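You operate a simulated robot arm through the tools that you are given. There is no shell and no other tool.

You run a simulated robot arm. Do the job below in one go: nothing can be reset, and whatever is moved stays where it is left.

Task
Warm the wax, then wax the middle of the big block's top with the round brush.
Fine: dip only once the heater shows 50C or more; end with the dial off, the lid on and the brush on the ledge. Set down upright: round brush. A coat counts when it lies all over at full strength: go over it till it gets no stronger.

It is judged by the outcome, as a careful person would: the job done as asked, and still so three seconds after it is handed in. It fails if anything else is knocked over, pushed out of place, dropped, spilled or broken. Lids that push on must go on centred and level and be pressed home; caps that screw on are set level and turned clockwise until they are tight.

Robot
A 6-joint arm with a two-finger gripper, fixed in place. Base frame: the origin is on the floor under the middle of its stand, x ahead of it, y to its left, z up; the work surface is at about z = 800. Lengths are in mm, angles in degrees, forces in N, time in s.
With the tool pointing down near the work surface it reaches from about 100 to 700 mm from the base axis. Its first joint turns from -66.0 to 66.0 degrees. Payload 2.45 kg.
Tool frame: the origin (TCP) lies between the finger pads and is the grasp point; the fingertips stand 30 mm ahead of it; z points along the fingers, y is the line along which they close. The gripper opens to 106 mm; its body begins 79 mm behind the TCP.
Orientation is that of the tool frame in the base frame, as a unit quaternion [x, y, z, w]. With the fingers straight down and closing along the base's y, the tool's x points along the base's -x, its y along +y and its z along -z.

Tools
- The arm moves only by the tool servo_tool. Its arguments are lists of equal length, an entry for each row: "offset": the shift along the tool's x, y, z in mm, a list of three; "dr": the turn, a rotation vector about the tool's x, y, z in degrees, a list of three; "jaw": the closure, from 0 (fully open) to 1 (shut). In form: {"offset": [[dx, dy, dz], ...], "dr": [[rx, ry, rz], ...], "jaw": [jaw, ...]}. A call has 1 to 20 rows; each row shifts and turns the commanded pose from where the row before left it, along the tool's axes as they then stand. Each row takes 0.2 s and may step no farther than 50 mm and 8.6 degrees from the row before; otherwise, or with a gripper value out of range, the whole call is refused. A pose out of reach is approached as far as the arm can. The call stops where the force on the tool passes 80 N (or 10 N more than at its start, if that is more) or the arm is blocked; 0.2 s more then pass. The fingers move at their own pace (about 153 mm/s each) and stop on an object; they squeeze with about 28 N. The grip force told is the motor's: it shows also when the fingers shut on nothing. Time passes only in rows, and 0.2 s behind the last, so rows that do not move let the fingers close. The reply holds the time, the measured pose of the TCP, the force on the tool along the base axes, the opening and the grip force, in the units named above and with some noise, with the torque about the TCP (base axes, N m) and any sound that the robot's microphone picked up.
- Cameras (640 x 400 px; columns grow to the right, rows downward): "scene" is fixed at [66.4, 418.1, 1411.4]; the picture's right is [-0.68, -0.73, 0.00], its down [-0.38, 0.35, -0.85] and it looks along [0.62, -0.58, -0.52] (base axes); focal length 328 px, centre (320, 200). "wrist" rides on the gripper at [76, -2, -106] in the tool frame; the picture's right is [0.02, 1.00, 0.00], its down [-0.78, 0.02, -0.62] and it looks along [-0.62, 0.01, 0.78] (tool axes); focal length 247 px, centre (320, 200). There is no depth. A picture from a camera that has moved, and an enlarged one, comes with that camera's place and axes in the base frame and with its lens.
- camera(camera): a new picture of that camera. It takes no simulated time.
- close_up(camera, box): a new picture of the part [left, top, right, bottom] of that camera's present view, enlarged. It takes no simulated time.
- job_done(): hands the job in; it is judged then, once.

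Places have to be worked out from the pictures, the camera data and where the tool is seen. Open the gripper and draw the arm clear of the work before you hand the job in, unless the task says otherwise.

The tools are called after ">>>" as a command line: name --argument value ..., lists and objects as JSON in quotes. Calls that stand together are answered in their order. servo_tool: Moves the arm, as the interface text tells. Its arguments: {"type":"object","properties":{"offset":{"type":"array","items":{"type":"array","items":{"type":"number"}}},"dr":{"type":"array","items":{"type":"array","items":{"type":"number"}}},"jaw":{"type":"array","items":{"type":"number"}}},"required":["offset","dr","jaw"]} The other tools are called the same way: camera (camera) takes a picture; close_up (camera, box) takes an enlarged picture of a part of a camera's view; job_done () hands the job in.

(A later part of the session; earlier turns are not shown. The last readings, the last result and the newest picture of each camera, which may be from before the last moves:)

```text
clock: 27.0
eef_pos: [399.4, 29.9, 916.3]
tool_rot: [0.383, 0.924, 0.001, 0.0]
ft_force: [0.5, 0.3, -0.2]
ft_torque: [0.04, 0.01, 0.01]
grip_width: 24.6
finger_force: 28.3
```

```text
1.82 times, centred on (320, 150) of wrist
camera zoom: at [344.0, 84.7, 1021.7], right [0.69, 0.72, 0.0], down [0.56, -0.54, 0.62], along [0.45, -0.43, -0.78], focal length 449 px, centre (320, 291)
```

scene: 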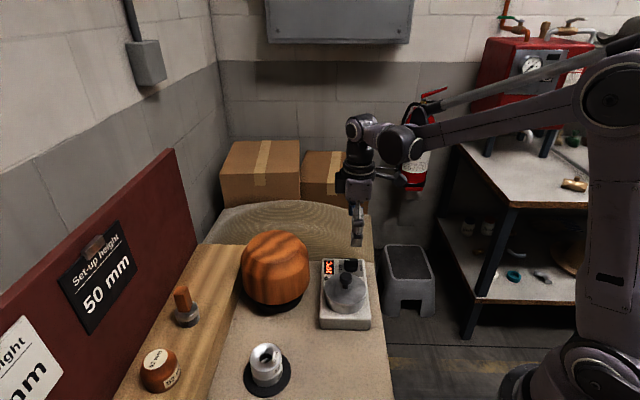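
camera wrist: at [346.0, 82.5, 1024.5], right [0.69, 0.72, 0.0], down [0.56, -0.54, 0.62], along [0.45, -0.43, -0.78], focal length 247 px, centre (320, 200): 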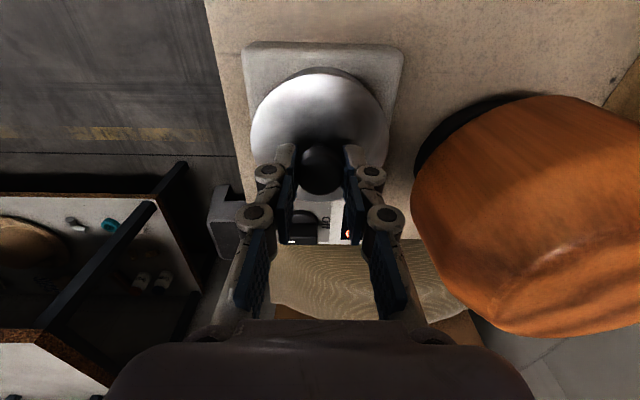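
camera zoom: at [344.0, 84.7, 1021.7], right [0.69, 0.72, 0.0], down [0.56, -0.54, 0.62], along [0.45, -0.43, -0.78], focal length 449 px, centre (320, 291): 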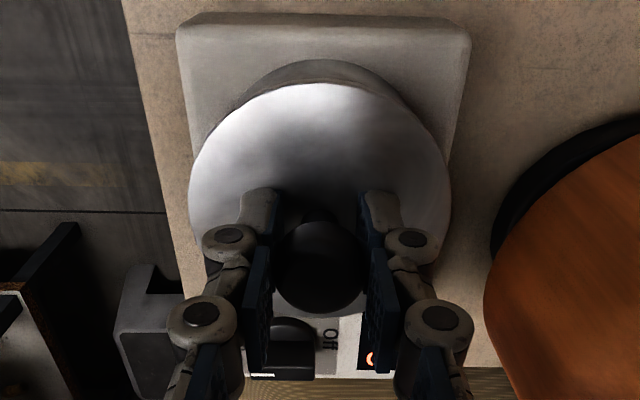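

The lid lifts level and freely, and the display shows 50 °C. I raise it well clear and carry it to the free table area near (310, 140).

>>> servo_tool --offset '[[0, 0, -20], [0, 0, -30], [35.3, 3.6, -10], [35.3, 3.6, 0], [35.3, 3.6, 0], [35.1, 3.7, 0], [0, 0, 0]]' --dr '[[0, 0, 0], [0, 0, 0], [0, 0, 0], [0, 0, 0], [0, 0, 0], [0, 0, 0], [0, 0, 0]]' --jaw '[1, 1, 1, 1, 1, 1, 1]'

>>> camera --camera "wrist"

>>> camera --camera "scene"

```text
clock: 28.6
eef_pos: [309.9, 140.4, 975.0]
tool_rot: [0.383, 0.924, 0.0, 0.001]
ft_force: [-0.3, 0.3, -0.8]
ft_torque: [-0.03, -0.01, 0.0]
grip_width: 24.4
finger_force: 28.1
```

```text
taken
camera wrist: at [255.4, 194.8, 1081.4], right [0.69, 0.72, 0.0], down [0.56, -0.54, 0.62], along [0.45, -0.43, -0.78], focal length 247 px, centre (320, 200)
```

wrist: 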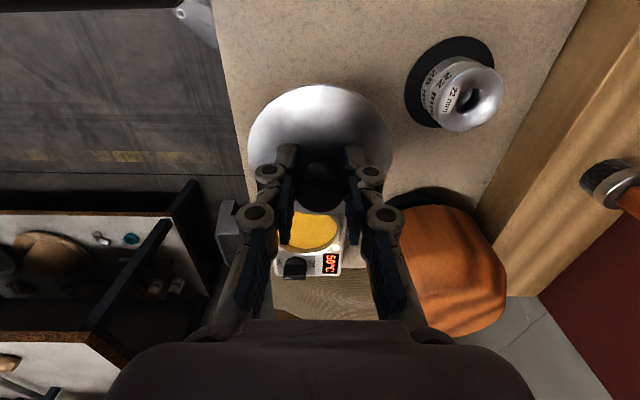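

```text
taken
```

scene: 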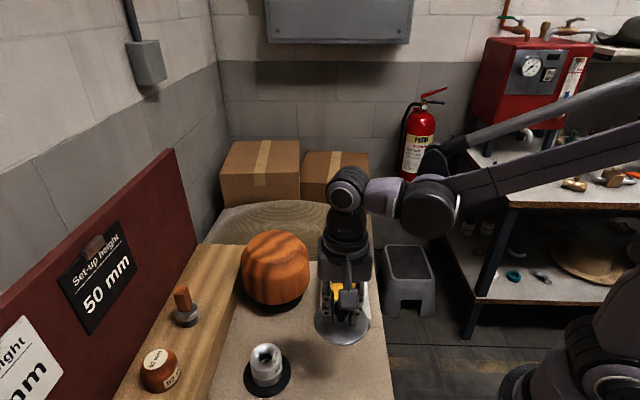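

The lid hangs over clear table and the wax is exposed. I lower toward the table in steps.

>>> servo_tool --offset '[[0, 0, 40], [0, 0, 40], [0, 0, 30], [0, 0, 10], [0, 0, 0]]' --dr '[[0, 0, 0], [0, 0, 0], [0, 0, 0], [0, 0, 0], [0, 0, 0]]' --jaw '[1, 1, 1, 1, 1]'

>>> close_up --camera "scene" --box '[290, 290, 400, 400]'

```text
clock: 29.8
eef_pos: [310.9, 141.6, 856.0]
tool_rot: [0.383, 0.924, 0.001, 0.001]
ft_force: [0.3, 1.2, -0.7]
ft_torque: [0.0, 0.01, -0.01]
grip_width: 24.5
finger_force: 28.0
```

```text
3.64 times, centred on (345, 345) of scene
camera zoom: at [66.4, 418.1, 1411.3], right [-0.68, -0.73, 0.0], down [-0.38, 0.35, -0.85], along [0.62, -0.58, -0.52], focal length 1194 px, centre (229, -327)
```

zoom: 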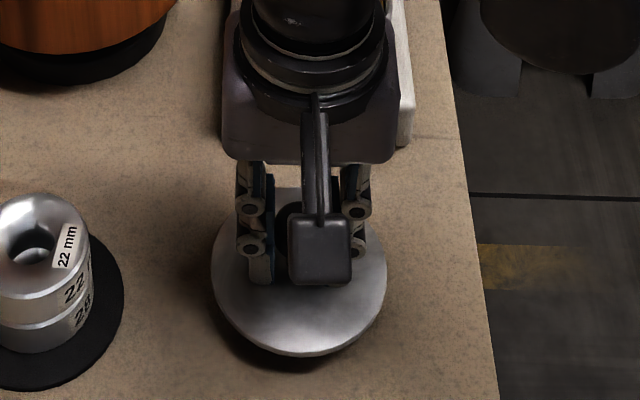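

The lid is still slightly above the table; I go on down in small steps.

>>> servo_tool --offset '[[0, 0, 3], [0, 0, 3], [0, 0, 2], [0, 0, 0]]' --dr '[[0, 0, 0], [0, 0, 0], [0, 0, 0], [0, 0, 0]]' --jaw '[1, 1, 1, 1]'

```text
clock: 30.8
eef_pos: [309.4, 139.7, 847.4]
tool_rot: [0.382, 0.924, 0.0, 0.0]
ft_force: [-0.5, -0.6, -0.3]
ft_torque: [-0.01, 0.01, 0.0]
grip_width: 24.5
finger_force: 28.3
```

No contact yet at 847; I continue with finer steps.

>>> servo_tool --offset '[[0, 0, 2], [0, 0, 2], [0, 0, 0]]' --dr '[[0, 0, 0], [0, 0, 0], [0, 0, 0]]' --jaw '[1, 1, 1]'

>>> close_up --camera "scene" --box '[290, 290, 400, 400]'

```text
clock: 31.6
eef_pos: [310.8, 140.5, 842.2]
tool_rot: [0.382, 0.924, 0.001, 0.001]
ft_force: [0.5, 0.0, -0.4]
ft_torque: [0.02, 0.0, 0.0]
grip_width: 24.0
finger_force: 28.0
```

```text
3.64 times, centred on (345, 345) of scene
camera zoom: at [66.4, 418.1, 1411.4], right [-0.68, -0.73, 0.0], down [-0.38, 0.35, -0.85], along [0.62, -0.58, -0.52], focal length 1194 px, centre (229, -327)
```

zoom: 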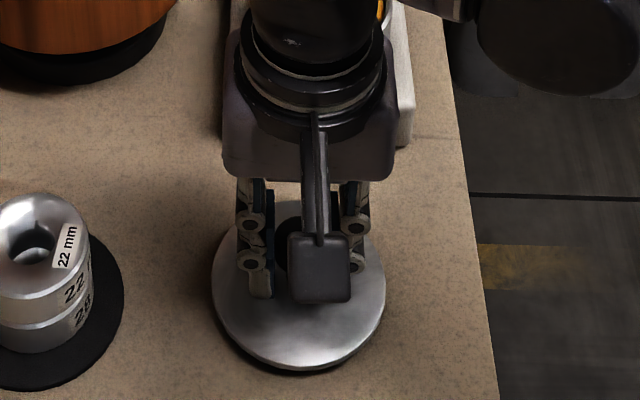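

Shadow still shows a small gap; I continue in 1 mm steps.

>>> servo_tool --offset '[[0, 0, 1], [0, 0, 1], [0, 0, 1], [0, 0, 0]]' --dr '[[0, 0, 0], [0, 0, 0], [0, 0, 0], [0, 0, 0]]' --jaw '[1, 1, 1, 1]'

>>> close_up --camera "scene" --box '[290, 290, 400, 400]'

```text
clock: 32.6
eef_pos: [309.7, 141.1, 841.3]
tool_rot: [0.383, 0.924, 0.002, 0.001]
ft_force: [1.6, -0.1, 23.4]
ft_torque: [-0.03, -0.03, -0.01]
grip_width: 24.5
finger_force: 28.1
```

```text
3.64 times, centred on (345, 345) of scene
camera zoom: at [66.2, 418.0, 1411.4], right [-0.68, -0.73, 0.0], down [-0.38, 0.35, -0.85], along [0.62, -0.58, -0.52], focal length 1194 px, centre (229, -327)
```

zoom: 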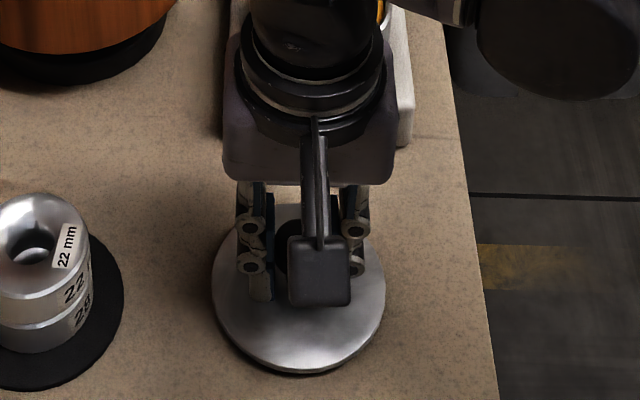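

Contact with about 23 N: the lid is down. I back off the preload, open, and rise clear.

>>> servo_tool --offset '[[0, 0, -2], [0, 0, 0], [0, 0, 0], [0, 0, 0], [0, 0, -20], [0, 0, -40], [0, 0, -40], [0, 0, -40], [0, 0, 0]]' --dr '[[0, 0, 0], [0, 0, 0], [0, 0, 0], [0, 0, 0], [0, 0, 0], [0, 0, 0], [0, 0, 0], [0, 0, 0], [0, 0, 0]]' --jaw '[1, 0.5, 0.5, 0.5, 0.5, 0.5, 0.5, 0.5, 0.5]'

>>> camera --camera "scene"

>>> camera --camera "wrist"

```text
clock: 34.6
eef_pos: [309.7, 140.5, 982.3]
tool_rot: [0.382, 0.924, 0.0, 0.0]
ft_force: [0.7, 0.0, 0.0]
ft_torque: [-0.01, 0.02, -0.01]
grip_width: 52.9
finger_force: 0.0
```

```text
taken
```

scene: 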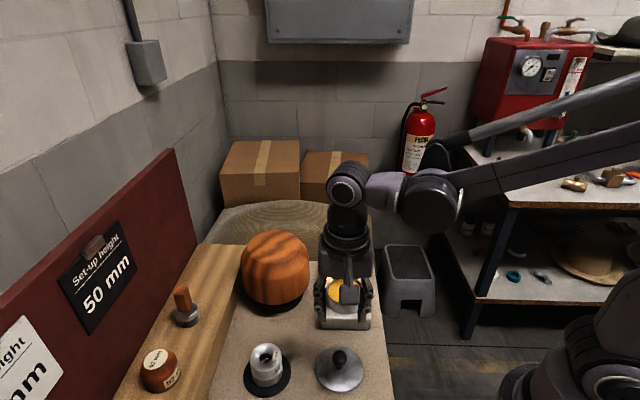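

```text
taken
camera wrist: at [254.5, 194.6, 1089.1], right [0.69, 0.72, 0.0], down [0.56, -0.54, 0.62], along [0.45, -0.43, -0.78], focal length 247 px, centre (320, 200)
```

wrist: 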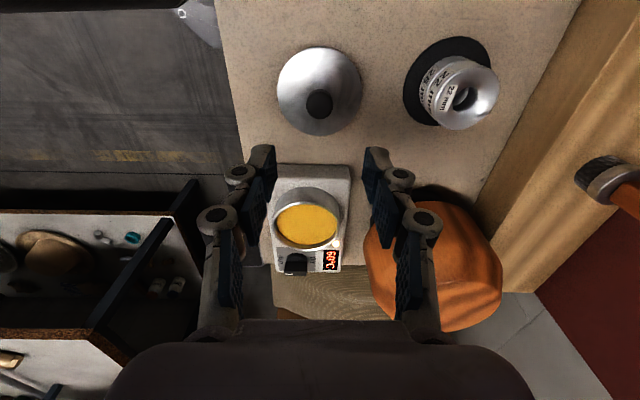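

The lid rests on the table, well clear. Next I turn the wrist so the camera faces away from the backboard (yaw +45°) and move to view the brush on the ledge.

>>> servo_tool --offset '[[0, 0, -7], [0, 0, -7], [0, 0, -7], [0, 0, -7], [0, 0, -7], [0, 0, -7], [0, 0, -7], [0, 0, -7], [0, 0, -7], [0, 0, -7], [0, 0, -7], [-42.4, -11.3, 0], [-42.4, -11.3, 0], [-42.4, -11.3, 0], [-42.4, -11.3, 0], [-42.4, -11.3, 0], [0, 0, 0]]' --dr '[[0, 0, -8.2], [0, 0, -8.2], [0, 0, -8.2], [0, 0, -8.2], [0, 0, -8.2], [0, 0, -8.2], [0, 0, -8.2], [0, 0, -8.2], [0, 0, -8.2], [0, 0, -8.2], [0, 0, -8.0], [0, 0, 0], [0, 0, 0], [0, 0, 0], [0, 0, 0], [0, 0, 0], [0, 0, 0]]' --jaw '[0.5, 0.5, 0.5, 0.5, 0.5, 0.5, 0.5, 0.5, 0.5, 0.5, 0.5, 0.5, 0.5, 0.5, 0.5, 0.5, 0.5]'

>>> camera --camera "wrist"

>>> camera --camera "scene"

```text
clock: 38.2
eef_pos: [499.8, 250.8, 1060.9]
tool_rot: [-0.382, 0.924, 0.0, 0.001]
ft_force: [-0.1, 0.2, -0.5]
ft_torque: [-0.04, 0.0, 0.0]
grip_width: 52.8
finger_force: 0.0
```

```text
taken
camera wrist: at [447.3, 197.0, 1166.6], right [-0.72, 0.69, 0.0], down [0.54, 0.56, 0.62], along [0.43, 0.45, -0.78], focal length 247 px, centre (320, 200)
```

wrist: 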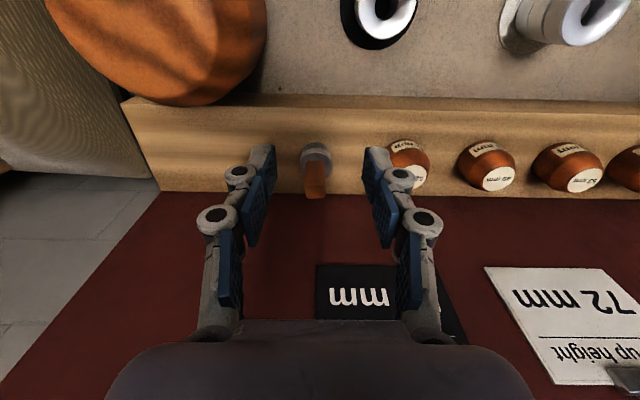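

```text
taken
```

scene: 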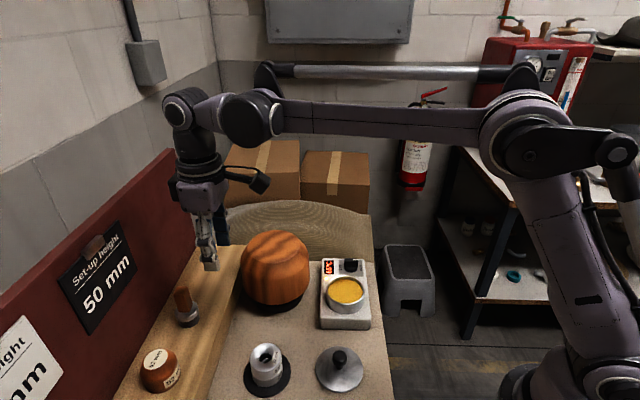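

I see the brush standing between the fingers' view, with the nearest 52 mm gauge about 100 mm away. I enlarge to measure it.

>>> close_up --camera "wrist" --box '[260, 120, 380, 220]'

>>> close_up --camera "scene" --box '[150, 260, 230, 340]'

>>> close_up --camera "wrist" --box '[40, 0, 280, 140]'

>>> close_up --camera "scene" --box '[310, 240, 400, 330]'

```text
4.00 times, centred on (320, 170) of wrist
camera zoom: at [447.3, 197.0, 1166.6], right [-0.72, 0.69, 0.0], down [0.54, 0.56, 0.62], along [0.43, 0.45, -0.78], focal length 988 px, centre (320, 320)
```

zoom: 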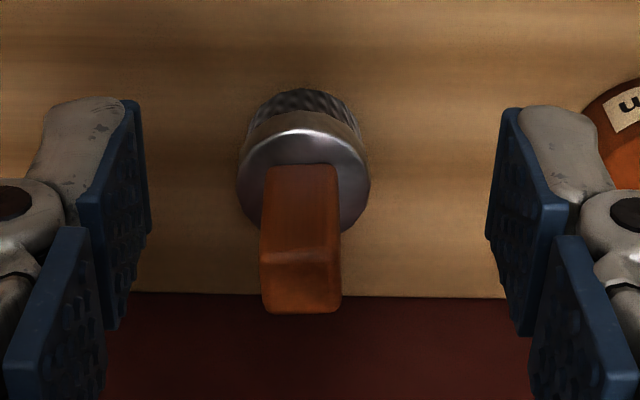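

```text
5.00 times, centred on (190, 300) of scene
camera zoom: at [66.4, 418.1, 1411.4], right [-0.68, -0.73, 0.0], down [-0.38, 0.35, -0.85], along [0.62, -0.58, -0.52], focal length 1642 px, centre (970, -300)
```

zoom: 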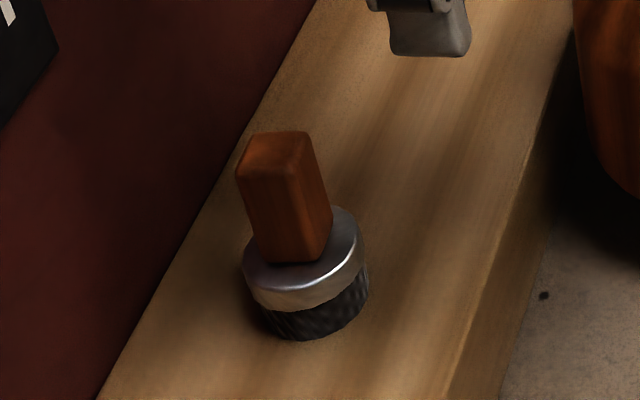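

```text
2.67 times, centred on (160, 70) of wrist
camera zoom: at [447.3, 197.0, 1166.6], right [-0.72, 0.69, 0.0], down [0.54, 0.56, 0.62], along [0.43, 0.45, -0.78], focal length 659 px, centre (747, 547)
```

zoom: 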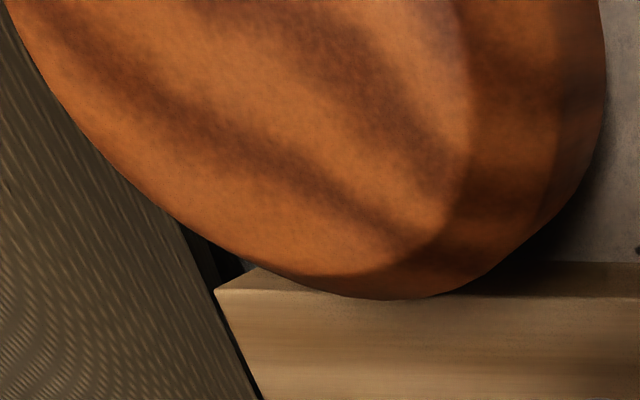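

```text
4.44 times, centred on (355, 285) of scene
camera zoom: at [66.4, 418.1, 1411.4], right [-0.68, -0.73, 0.0], down [-0.38, 0.35, -0.85], along [0.62, -0.58, -0.52], focal length 1460 px, centre (164, -178)
```

zoom: 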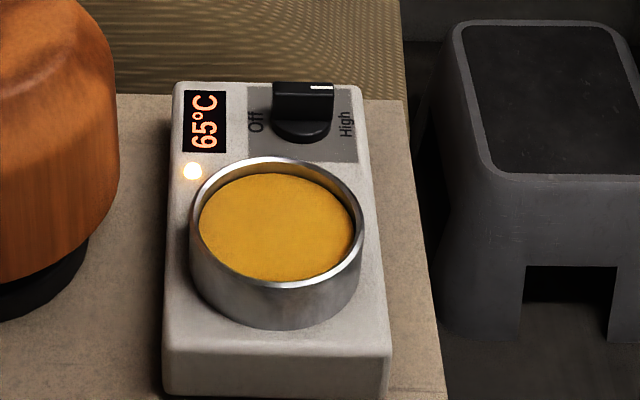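

The brush handle top is near (562, 309, 947), ledge about z=860, with 70 mm to the backboard – enough for the gripper. I move over the brush and come down to just above its handle.

>>> servo_tool --offset '[[-42.5, -2, 0], [-42.5, -2, 0], [0, 0, 35], [0, 0, 35], [0, 0, 0]]' --dr '[[0, 0, 0], [0, 0, 0], [0, 0, 0], [0, 0, 0], [0, 0, 0]]' --jaw '[0.5, 0.5, 0.5, 0.5, 0.5]'

>>> close_up --camera "wrist" --box '[230, 90, 410, 240]'

>>> close_up --camera "scene" --box '[120, 140, 280, 340]'

```text
clock: 39.4
eef_pos: [563.4, 308.2, 990.2]
tool_rot: [-0.382, 0.924, 0.0, 0.001]
ft_force: [0.1, -0.1, 1.0]
ft_torque: [0.0, -0.01, 0.01]
grip_width: 53.0
finger_force: 0.0
```

```text
2.67 times, centred on (320, 165) of wrist
camera zoom: at [509.8, 254.0, 1097.1], right [-0.72, 0.69, 0.0], down [0.54, 0.56, 0.62], along [0.43, 0.45, -0.78], focal length 659 px, centre (320, 293)
```

zoom: 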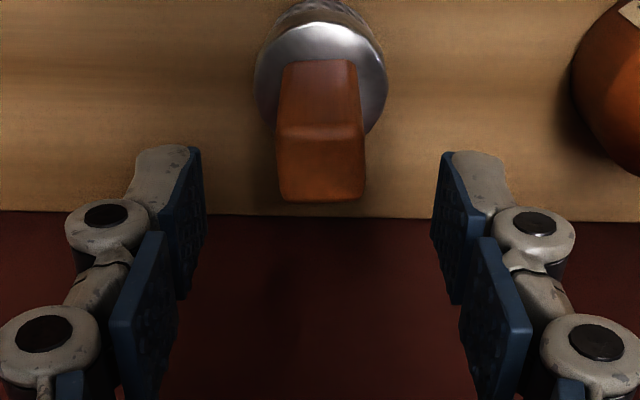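

```text
2.00 times, centred on (200, 240) of scene
camera zoom: at [66.4, 418.1, 1411.4], right [-0.68, -0.73, 0.0], down [-0.38, 0.35, -0.85], along [0.62, -0.58, -0.52], focal length 657 px, centre (560, 120)
```

zoom: 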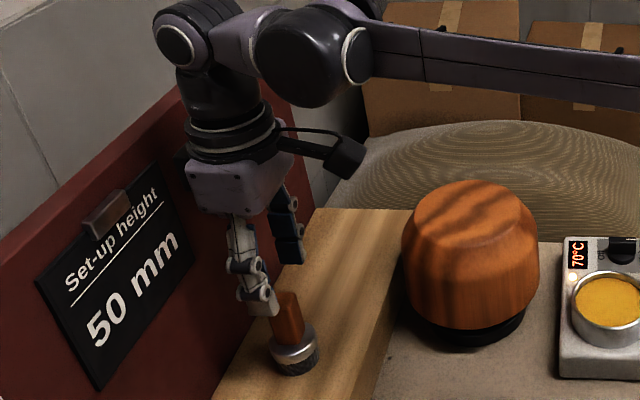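

The handle is centred (within 2 mm) between the fingers. I go down so the tips stay just above the ferrule (TCP about 925) and close on the handle.

>>> servo_tool --offset '[[-1.5, 0, 20], [0, 0, 25], [0, 0, 20], [0, 0, 0], [0, 0, 0], [0, 0, 0], [0, 0, 0]]' --dr '[[0, 0, 0], [0, 0, 0], [0, 0, 0], [0, 0, 0], [0, 0, 0], [0, 0, 0], [0, 0, 0]]' --jaw '[0.5, 0.5, 0.5, 0.5, 1, 1, 1]'

>>> camera --camera "wrist"

>>> close_up --camera "scene" --box '[120, 180, 280, 340]'

```text
clock: 41.0
eef_pos: [564.2, 307.8, 925.4]
tool_rot: [-0.383, 0.924, 0.0, 0.001]
ft_force: [0.1, 0.3, 0.4]
ft_torque: [0.02, 0.01, 0.0]
grip_width: 22.0
finger_force: 28.1
```

```text
taken
camera wrist: at [510.4, 254.7, 1031.6], right [-0.72, 0.69, 0.0], down [0.54, 0.56, 0.62], along [0.43, 0.45, -0.78], focal length 247 px, centre (320, 200)
```

wrist: 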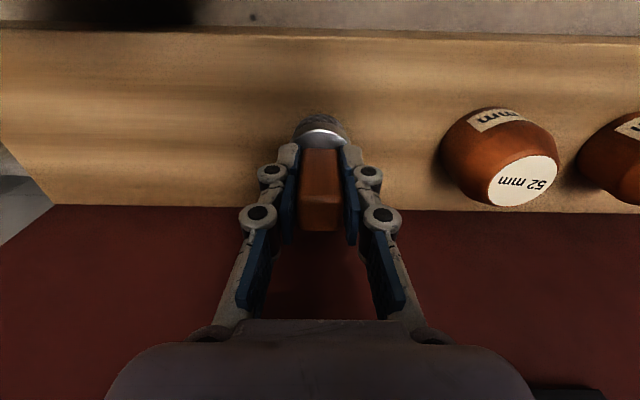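

```text
2.50 times, centred on (200, 260) of scene
camera zoom: at [66.4, 418.1, 1411.3], right [-0.68, -0.73, 0.0], down [-0.38, 0.35, -0.85], along [0.62, -0.58, -0.52], focal length 821 px, centre (620, 50)
```

zoom: 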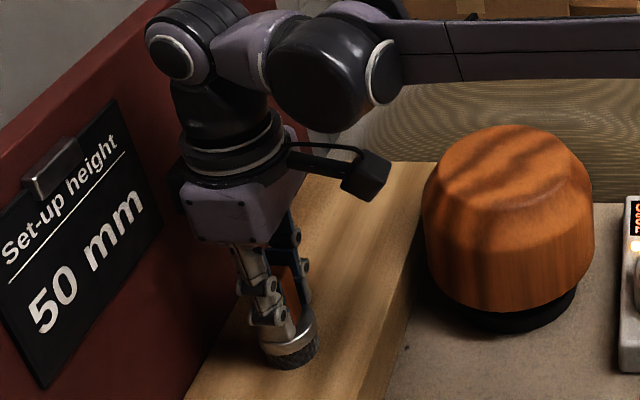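

The brush is held at 22 mm. I note this pose (564.2, 307.8, 925.4) for returning it, lift it clear and carry it above the wax pot.

>>> servo_tool --offset '[[0, 0, -10], [0, 0, -30], [0, 0, -45], [0, 0, -45], [0, 0, 0]]' --dr '[[0, 0, 0], [0, 0, 0], [0, 0, 0], [0, 0, 0], [0, 0, 0]]' --jaw '[1, 1, 1, 1, 1]'

>>> camera --camera "scene"

>>> camera --camera "wrist"

```text
clock: 42.2
eef_pos: [563.9, 307.5, 1056.0]
tool_rot: [-0.383, 0.924, 0.001, 0.001]
ft_force: [0.4, 0.6, -0.4]
ft_torque: [0.0, 0.02, 0.01]
grip_width: 21.8
finger_force: 27.6
```

```text
taken
```

scene: 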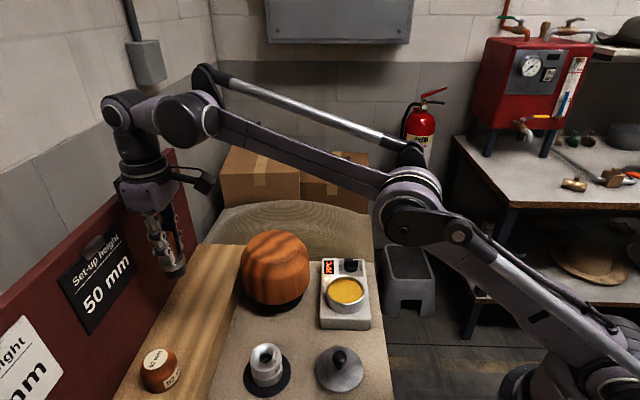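

```text
taken
camera wrist: at [509.9, 253.7, 1161.9], right [-0.72, 0.69, 0.0], down [0.54, 0.56, 0.62], along [0.43, 0.45, -0.78], focal length 247 px, centre (320, 200)
```

wrist: 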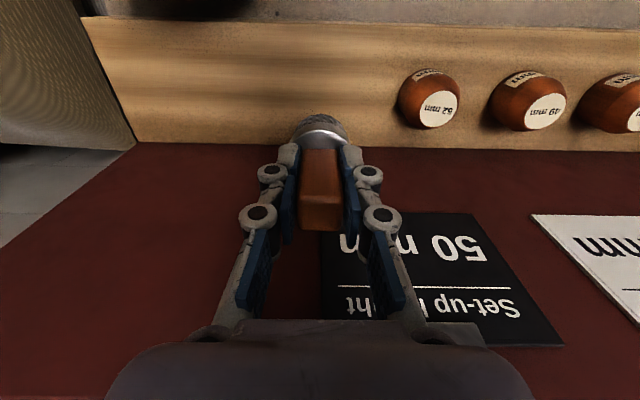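

The brush hangs straight in the grip. I carry it over the pot at (400, 30).

>>> servo_tool --offset '[[44.6, -11.4, 0], [44.6, -11.4, 0], [44.6, -11.4, 0], [44.6, -11.5, 0], [44.5, -11.5, 0], [44.5, -11.5, 0], [44.5, -11.4, 0], [0, 0, 0]]' --dr '[[0, 0, 0], [0, 0, 0], [0, 0, 0], [0, 0, 0], [0, 0, 0], [0, 0, 0], [0, 0, 0], [0, 0, 0]]' --jaw '[1, 1, 1, 1, 1, 1, 1, 1]'

>>> camera --camera "wrist"

>>> close_up --camera "scene" --box '[270, 190, 410, 340]'

```text
clock: 44.0
eef_pos: [399.5, 30.3, 1054.6]
tool_rot: [-0.383, 0.924, 0.0, 0.001]
ft_force: [0.4, -0.4, -1.4]
ft_torque: [0.04, -0.02, 0.01]
grip_width: 22.1
finger_force: 27.8
```

```text
taken
camera wrist: at [346.6, -23.2, 1160.1], right [-0.72, 0.69, 0.0], down [0.54, 0.57, 0.62], along [0.43, 0.45, -0.78], focal length 247 px, centre (320, 200)
```

wrist: 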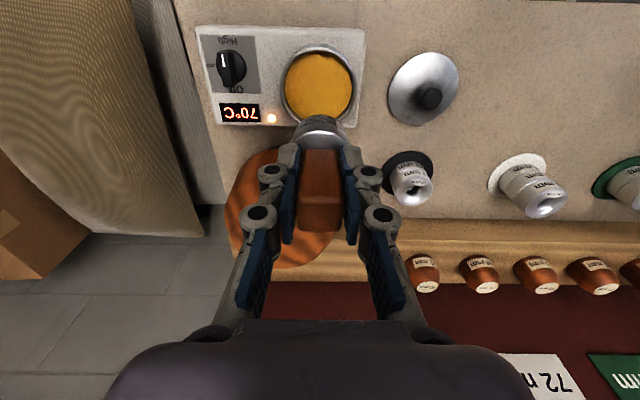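

```text
2.67 times, centred on (340, 265) of scene
camera zoom: at [66.4, 418.0, 1411.4], right [-0.68, -0.73, 0.0], down [-0.38, 0.35, -0.85], along [0.62, -0.58, -0.52], focal length 876 px, centre (267, 27)
```

zoom: 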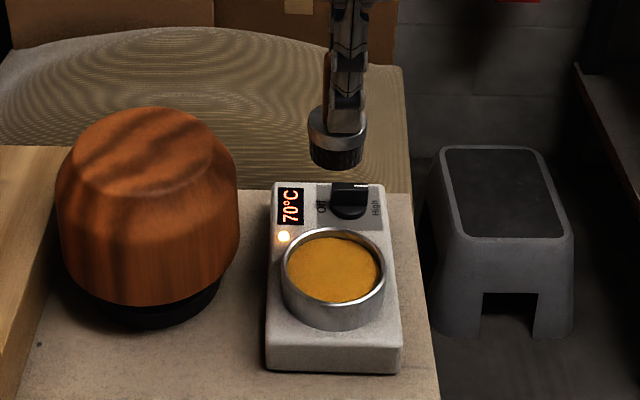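

The display holds 70 °C. I check the pot's position relative to the brush axis before dipping.

>>> close_up --camera "wrist" --box '[240, 30, 400, 150]'

>>> close_up --camera "scene" --box '[310, 220, 390, 320]'

```text
3.33 times, centred on (320, 90) of wrist
camera zoom: at [346.6, -23.2, 1160.1], right [-0.72, 0.69, 0.0], down [0.54, 0.57, 0.62], along [0.43, 0.45, -0.78], focal length 823 px, centre (320, 567)
```

zoom: 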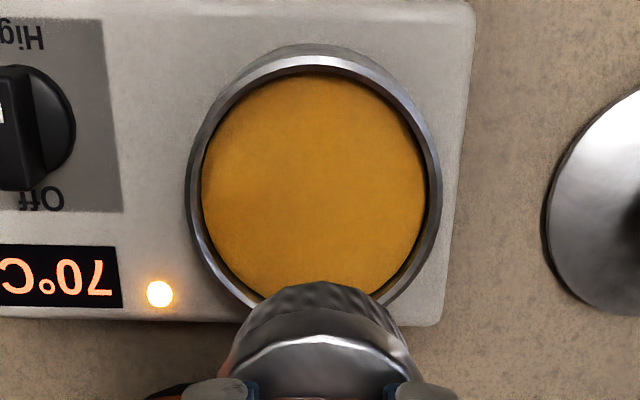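

```text
4.00 times, centred on (350, 270) of scene
camera zoom: at [66.4, 418.0, 1411.4], right [-0.68, -0.73, 0.0], down [-0.38, 0.35, -0.85], along [0.62, -0.58, -0.52], focal length 1314 px, centre (200, -80)
```

zoom: 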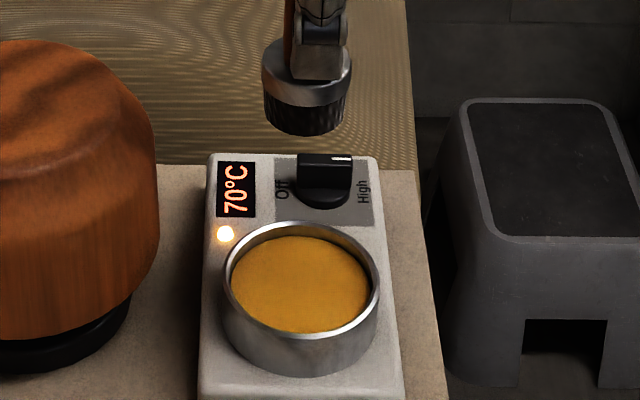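

Pot centre is about 2–3 mm to tool -y of the brush; wax surface near z=865. I shift 2.5 mm and lower the brush so the bristles dip about 8 mm into the wax.

>>> servo_tool --offset '[[0, -2.5, 40], [0, 0, 40], [0, 0, 25], [0, 0, 10], [0, 0, 0]]' --dr '[[0, 0, 0], [0, 0, 0], [0, 0, 0], [0, 0, 0], [0, 0, 0]]' --jaw '[1, 1, 1, 1, 1]'

>>> close_up --camera "scene" --box '[310, 220, 390, 320]'

>>> close_up --camera "wrist" --box '[240, 30, 400, 190]'

```text
clock: 45.2
eef_pos: [400.4, 29.2, 939.3]
tool_rot: [-0.383, 0.924, 0.001, 0.001]
ft_force: [-0.2, 0.0, -0.5]
ft_torque: [0.01, -0.05, 0.01]
grip_width: 22.2
finger_force: 28.7
```

```text
4.00 times, centred on (350, 270) of scene
camera zoom: at [66.4, 418.1, 1411.4], right [-0.68, -0.73, 0.0], down [-0.38, 0.35, -0.85], along [0.62, -0.58, -0.52], focal length 1314 px, centre (200, -80)
```

zoom: 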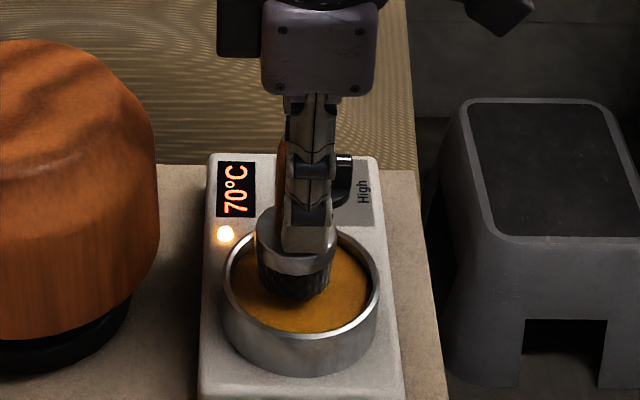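

```text
2.50 times, centred on (320, 110) of wrist
camera zoom: at [348.5, -24.0, 1045.6], right [-0.72, 0.69, 0.0], down [0.54, 0.56, 0.62], along [0.43, 0.45, -0.78], focal length 617 px, centre (320, 425)
```

zoom: 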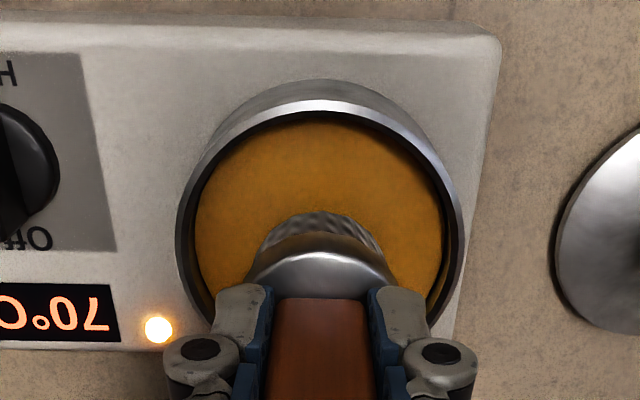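

The brush is centred in the pot mouth, just above the wax. I go down another 18 mm and hold there briefly.

>>> servo_tool --offset '[[0, 0, 6], [0, 0, 6], [0, 0, 6], [0, 0, 0], [0, 0, 0], [0, 0, 0]]' --dr '[[0, 0, 0], [0, 0, 0], [0, 0, 0], [0, 0, 0], [0, 0, 0], [0, 0, 0]]' --jaw '[1, 1, 1, 1, 1, 1]'

>>> close_up --camera "scene" --box '[310, 220, 390, 320]'

>>> close_up --camera "wrist" --box '[240, 30, 400, 190]'

```text
clock: 46.1
eef_pos: [402.0, 29.3, 926.0]
tool_rot: [-0.383, 0.924, 0.0, 0.0]
ft_force: [-3.6, -0.9, 23.6]
ft_torque: [0.07, 0.11, -0.05]
grip_width: 22.5
finger_force: 27.9
stopped in row 4: the force on the tool passed its limit at 85 N (the readings are from after the stop); the commanded pose is now the measured one
```

```text
4.00 times, centred on (350, 270) of scene
camera zoom: at [66.0, 418.0, 1411.4], right [-0.68, -0.73, 0.0], down [-0.38, 0.35, -0.85], along [0.62, -0.58, -0.52], focal length 1314 px, centre (200, -80)
```

zoom: 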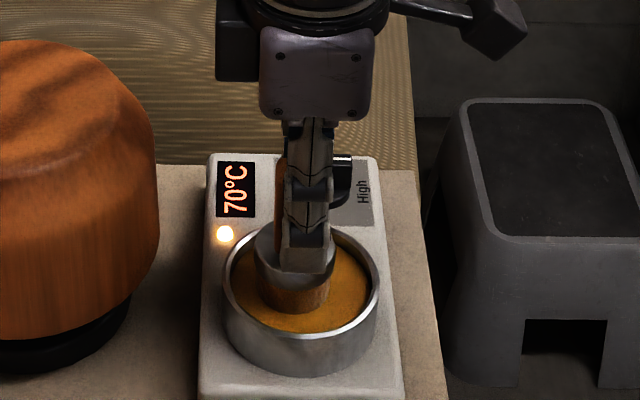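

```text
2.50 times, centred on (320, 110) of wrist
camera zoom: at [348.8, -23.9, 1031.1], right [-0.72, 0.69, 0.0], down [0.54, 0.57, 0.62], along [0.43, 0.45, -0.78], focal length 617 px, centre (320, 425)
```

zoom: 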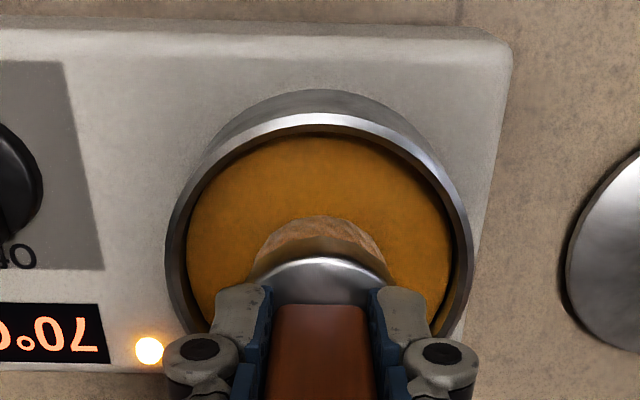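

The bristles met the wax firmly and are now loaded (wax-coloured). I lift straight up, pause, and move aside of the block to view its top.

>>> servo_tool --offset '[[0, 0, -5], [0, 0, -15], [0, 0, 0], [0, 0, -40], [0, 0, -45], [0, 0, -40], [-39.6, 6.4, 0], [-39.6, 6.4, 0], [-39.6, 6.4, 0], [-39.6, 6.4, 0], [0, 0, 0]]' --dr '[[0, 0, 0], [0, 0, 0], [0, 0, 0], [0, 0, 0], [0, 0, 0], [0, 0, 0], [0, 0, 0], [0, 0, 0], [0, 0, 0], [0, 0, 0], [0, 0, 0]]' --jaw '[1, 1, 1, 1, 1, 1, 1, 1, 1, 1, 1]'

>>> camera --camera "wrist"

>>> camera --camera "scene"

```text
clock: 48.5
eef_pos: [495.5, 160.7, 1070.9]
tool_rot: [-0.383, 0.924, 0.001, 0.001]
ft_force: [0.2, -0.3, -0.7]
ft_torque: [0.03, 0.0, -0.02]
grip_width: 22.3
finger_force: 27.7
```

```text
taken
camera wrist: at [443.4, 107.1, 1176.4], right [-0.72, 0.69, 0.0], down [0.54, 0.56, 0.62], along [0.43, 0.45, -0.78], focal length 247 px, centre (320, 200)
```

wrist: 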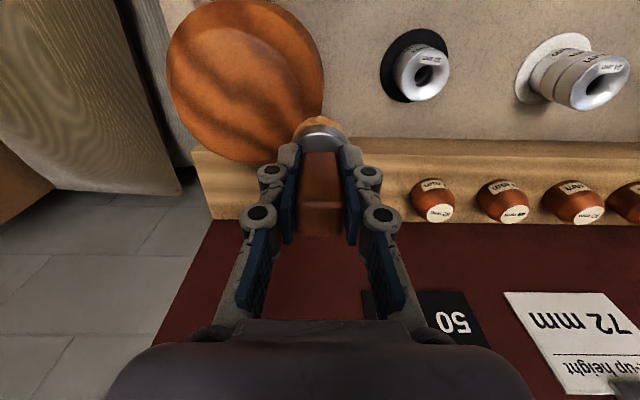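

```text
taken
```

scene: 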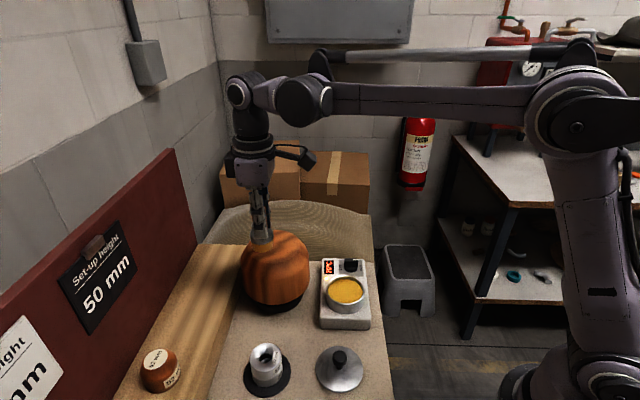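

I enlarge the block's top in this view to find its rim, centre and shape.

>>> close_up --camera "wrist" --box '[150, 0, 350, 170]'

>>> close_up --camera "scene" --box '[225, 200, 325, 320]'

```text
2.35 times, centred on (250, 85) of wrist
camera zoom: at [443.4, 107.1, 1176.4], right [-0.72, 0.69, 0.0], down [0.54, 0.56, 0.62], along [0.43, 0.45, -0.78], focal length 581 px, centre (485, 471)
```

zoom: 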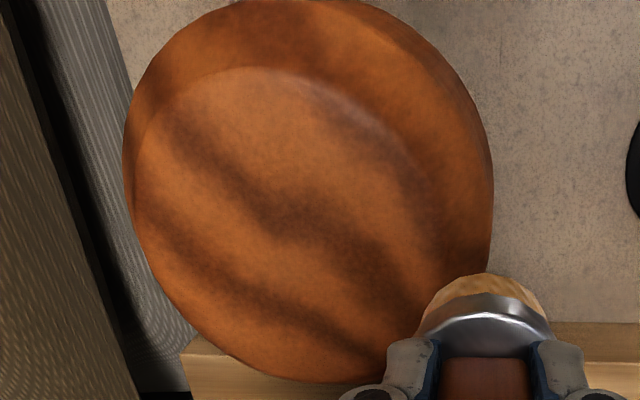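

```text
3.33 times, centred on (275, 260) of scene
camera zoom: at [66.4, 418.1, 1411.3], right [-0.68, -0.73, 0.0], down [-0.38, 0.35, -0.85], along [0.62, -0.58, -0.52], focal length 1095 px, centre (470, 0)
```

zoom: 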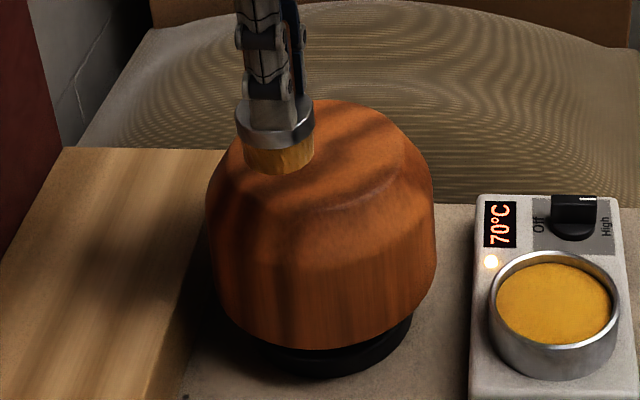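

From the two views the block's top centre is about (548, 105) at z≈946. I hover the brush just above it to check centring.

>>> servo_tool --offset '[[1.1, -38.2, 0], [1.1, -38.2, 0], [0, 0, 25], [0, 0, 15], [0, 0, 0]]' --dr '[[0, 0, 0], [0, 0, 0], [0, 0, 0], [0, 0, 0], [0, 0, 0]]' --jaw '[1, 1, 1, 1, 1]'

>>> camera --camera "wrist"

>>> close_up --camera "scene" --box '[225, 200, 325, 320]'

```text
clock: 49.7
eef_pos: [547.8, 103.5, 1028.6]
tool_rot: [-0.383, 0.924, 0.001, 0.0]
ft_force: [0.0, -0.2, -0.7]
ft_torque: [0.01, 0.01, 0.02]
grip_width: 22.2
finger_force: 27.6
```

```text
taken
camera wrist: at [495.1, 50.4, 1135.1], right [-0.72, 0.69, 0.0], down [0.54, 0.56, 0.62], along [0.43, 0.45, -0.78], focal length 247 px, centre (320, 200)
```

wrist: 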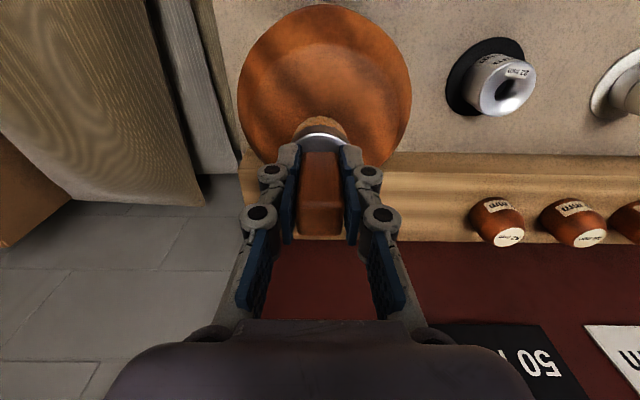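

```text
3.33 times, centred on (275, 260) of scene
camera zoom: at [66.4, 418.1, 1411.3], right [-0.68, -0.73, 0.0], down [-0.38, 0.35, -0.85], along [0.62, -0.58, -0.52], focal length 1095 px, centre (470, 0)
```

zoom: 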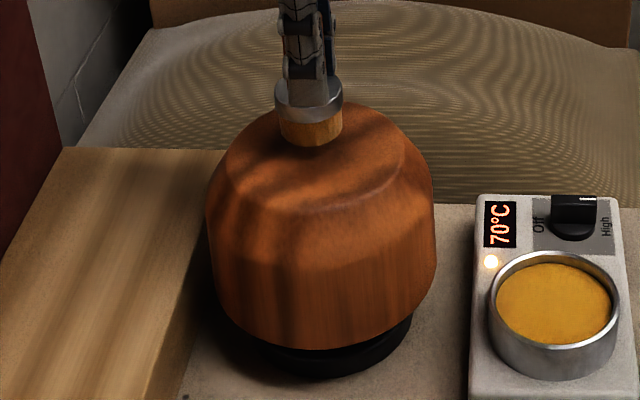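

>>> close_up --camera "wrist" --box '[220, 0, 430, 170]'

>>> close_up --camera "scene" --box '[235, 210, 315, 290]'

```text
2.35 times, centred on (325, 85) of wrist
camera zoom: at [495.1, 50.4, 1135.1], right [-0.72, 0.69, 0.0], down [0.54, 0.56, 0.62], along [0.43, 0.45, -0.78], focal length 581 px, centre (308, 471)
```

zoom: 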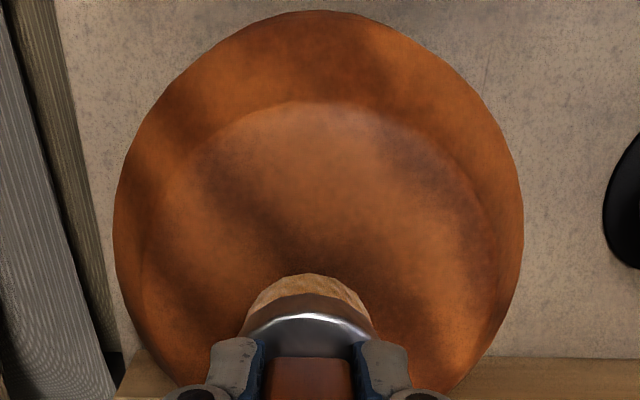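

```text
5.00 times, centred on (275, 250) of scene
camera zoom: at [66.4, 418.1, 1411.3], right [-0.68, -0.73, 0.0], down [-0.38, 0.35, -0.85], along [0.62, -0.58, -0.52], focal length 1642 px, centre (545, -50)
```

zoom: 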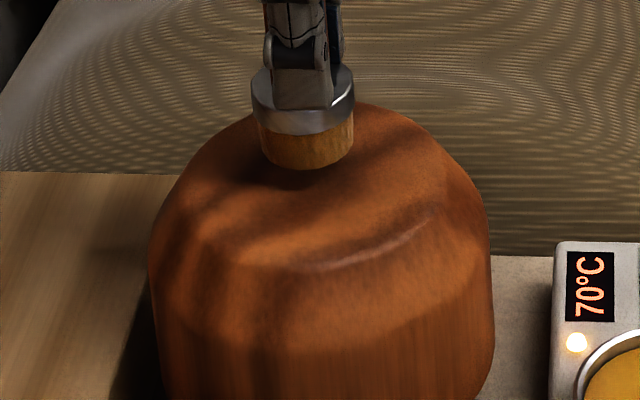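

Block centre is about 3 mm toward tool +y; I shift there and lower slowly toward the surface.

>>> servo_tool --offset '[[-1.6, 3, 8], [0, 0, 5], [0, 0, 2], [0, 0, 0]]' --dr '[[0, 0, 0], [0, 0, 0], [0, 0, 0], [0, 0, 0]]' --jaw '[1, 1, 1, 1]'

>>> close_up --camera "scene" --box '[235, 210, 315, 290]'

```text
clock: 50.7
eef_pos: [547.2, 108.2, 1015.0]
tool_rot: [-0.382, 0.924, 0.0, 0.0]
ft_force: [-0.5, 0.5, 8.1]
ft_torque: [0.1, -0.08, 0.05]
grip_width: 22.0
finger_force: 27.8
```

```text
5.00 times, centred on (275, 250) of scene
camera zoom: at [66.2, 418.0, 1411.4], right [-0.68, -0.73, 0.0], down [-0.38, 0.35, -0.85], along [0.62, -0.58, -0.52], focal length 1642 px, centre (545, -50)
```

zoom: 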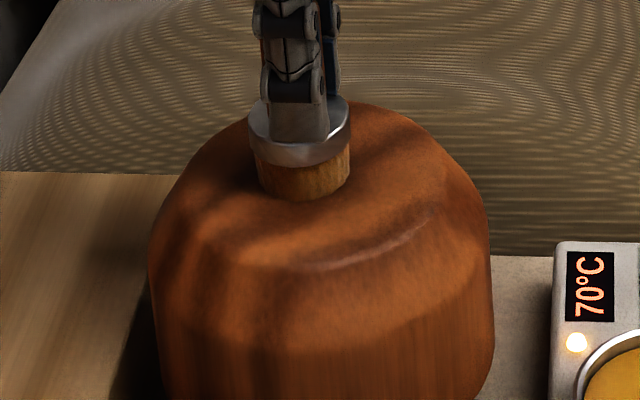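

The bristles touch the top with 8 N at TCP z≈1015. I brush a small loop around the middle, staying within about 15 mm of the centre.

>>> servo_tool --offset '[[2, 0.7, 0], [0, 10, 0], [10, 5, 0], [5, -10, 0], [0, -10, 0], [-5, -10, 0], [-10, 0, 0], [-10, 0, 0], [-5, 10, 0], [0, 10, 0], [5, 10, 0], [10, 0, 0], [0, -10, 0], [0, -10, 0], [0, 5, 0]]' --dr '[[0, 0, 0], [0, 0, 0], [0, 0, 0], [0, 0, 0], [0, 0, 0], [0, 0, 0], [0, 0, 0], [0, 0, 0], [0, 0, 0], [0, 0, 0], [0, 0, 0], [0, 0, 0], [0, 0, 0], [0, 0, 0], [0, 0, 0]]' --jaw '[1, 1, 1, 1, 1, 1, 1, 1, 1, 1, 1, 1, 1, 1, 1]'

>>> close_up --camera "scene" --box '[235, 210, 315, 290]'

>>> close_up --camera "wrist" --box '[220, 0, 430, 170]'

```text
clock: 53.9
eef_pos: [545.6, 107.8, 1014.1]
tool_rot: [-0.383, 0.924, 0.001, 0.001]
ft_force: [0.8, -0.3, -0.3]
ft_torque: [-0.01, 0.01, 0.03]
grip_width: 22.1
finger_force: 28.2
```

```text
5.00 times, centred on (275, 250) of scene
camera zoom: at [66.4, 418.0, 1411.4], right [-0.68, -0.73, 0.0], down [-0.38, 0.35, -0.85], along [0.62, -0.58, -0.52], focal length 1642 px, centre (545, -50)
```

zoom: 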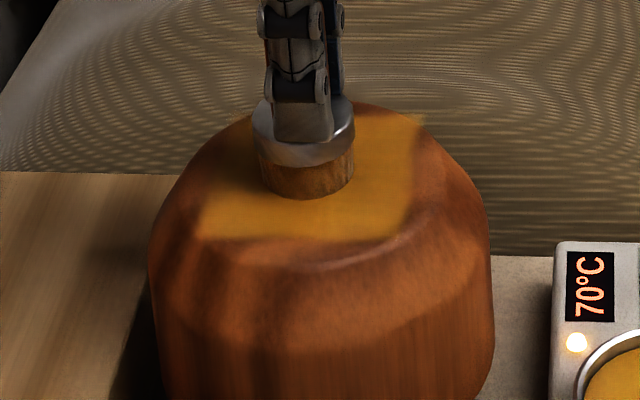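

```text
2.35 times, centred on (325, 85) of wrist
camera zoom: at [493.2, 52.8, 1120.5], right [-0.72, 0.69, 0.0], down [0.54, 0.56, 0.62], along [0.43, 0.45, -0.78], focal length 581 px, centre (308, 471)
```

zoom: 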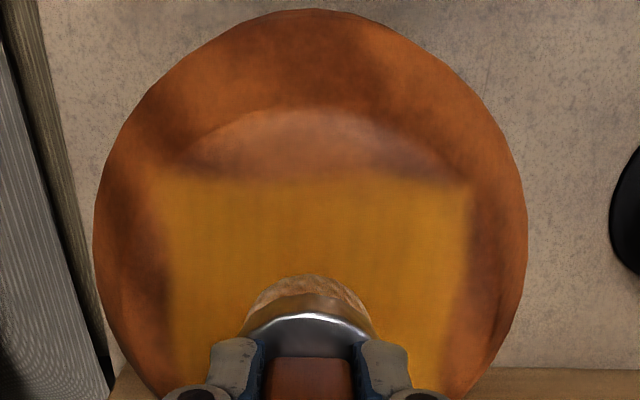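

A square yellow coat of about 80 mm is appearing on the middle. Contact has gone light, so I press 1 mm more and raster over the whole square.

>>> servo_tool --offset '[[0, 0, 1], [-13, -13, 0], [-13, -13, 0], [0, 13, 0], [0, 13, 0], [0, 13, 0], [0, 13, 0], [13, 0, 0], [0, -13, 0], [0, -13, 0], [0, -13, 0], [0, -13, 0], [13, 0, 0], [0, 13, 0], [0, 13, 0], [0, 13, 0], [0, 13, 0]]' --dr '[[0, 0, 0], [0, 0, 0], [0, 0, 0], [0, 0, 0], [0, 0, 0], [0, 0, 0], [0, 0, 0], [0, 0, 0], [0, 0, 0], [0, 0, 0], [0, 0, 0], [0, 0, 0], [0, 0, 0], [0, 0, 0], [0, 0, 0], [0, 0, 0], [0, 0, 0]]' --jaw '[1, 1, 1, 1, 1, 1, 1, 1, 1, 1, 1, 1, 1, 1, 1, 1, 1]'

>>> close_up --camera "scene" --box '[235, 210, 315, 290]'

>>> close_up --camera "wrist" --box '[220, 0, 430, 170]'

```text
clock: 57.5
eef_pos: [526.3, 124.8, 1014.4]
tool_rot: [-0.382, 0.924, 0.001, 0.001]
ft_force: [5.9, -6.0, 25.8]
ft_torque: [-0.3, -0.32, 0.0]
grip_width: 22.1
finger_force: 28.3
```

```text
5.00 times, centred on (275, 250) of scene
camera zoom: at [66.1, 417.8, 1411.5], right [-0.68, -0.73, 0.0], down [-0.38, 0.36, -0.85], along [0.62, -0.58, -0.52], focal length 1642 px, centre (545, -50)
```

zoom: 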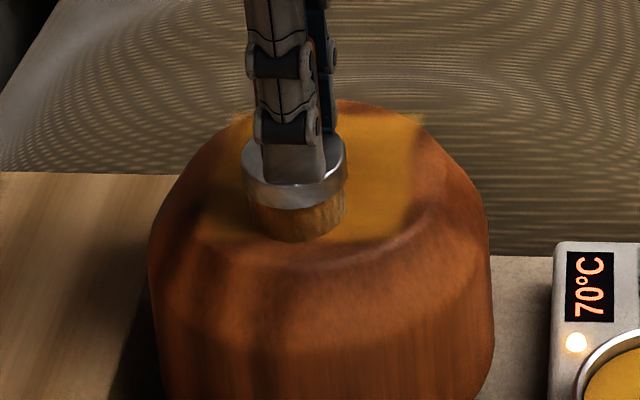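

```text
2.35 times, centred on (325, 85) of wrist
camera zoom: at [474.1, 70.9, 1120.1], right [-0.72, 0.69, 0.0], down [0.54, 0.56, 0.62], along [0.43, 0.45, -0.78], focal length 581 px, centre (308, 471)
```

zoom: 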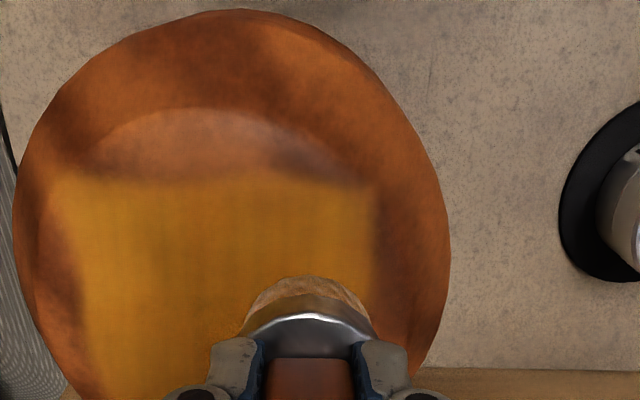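

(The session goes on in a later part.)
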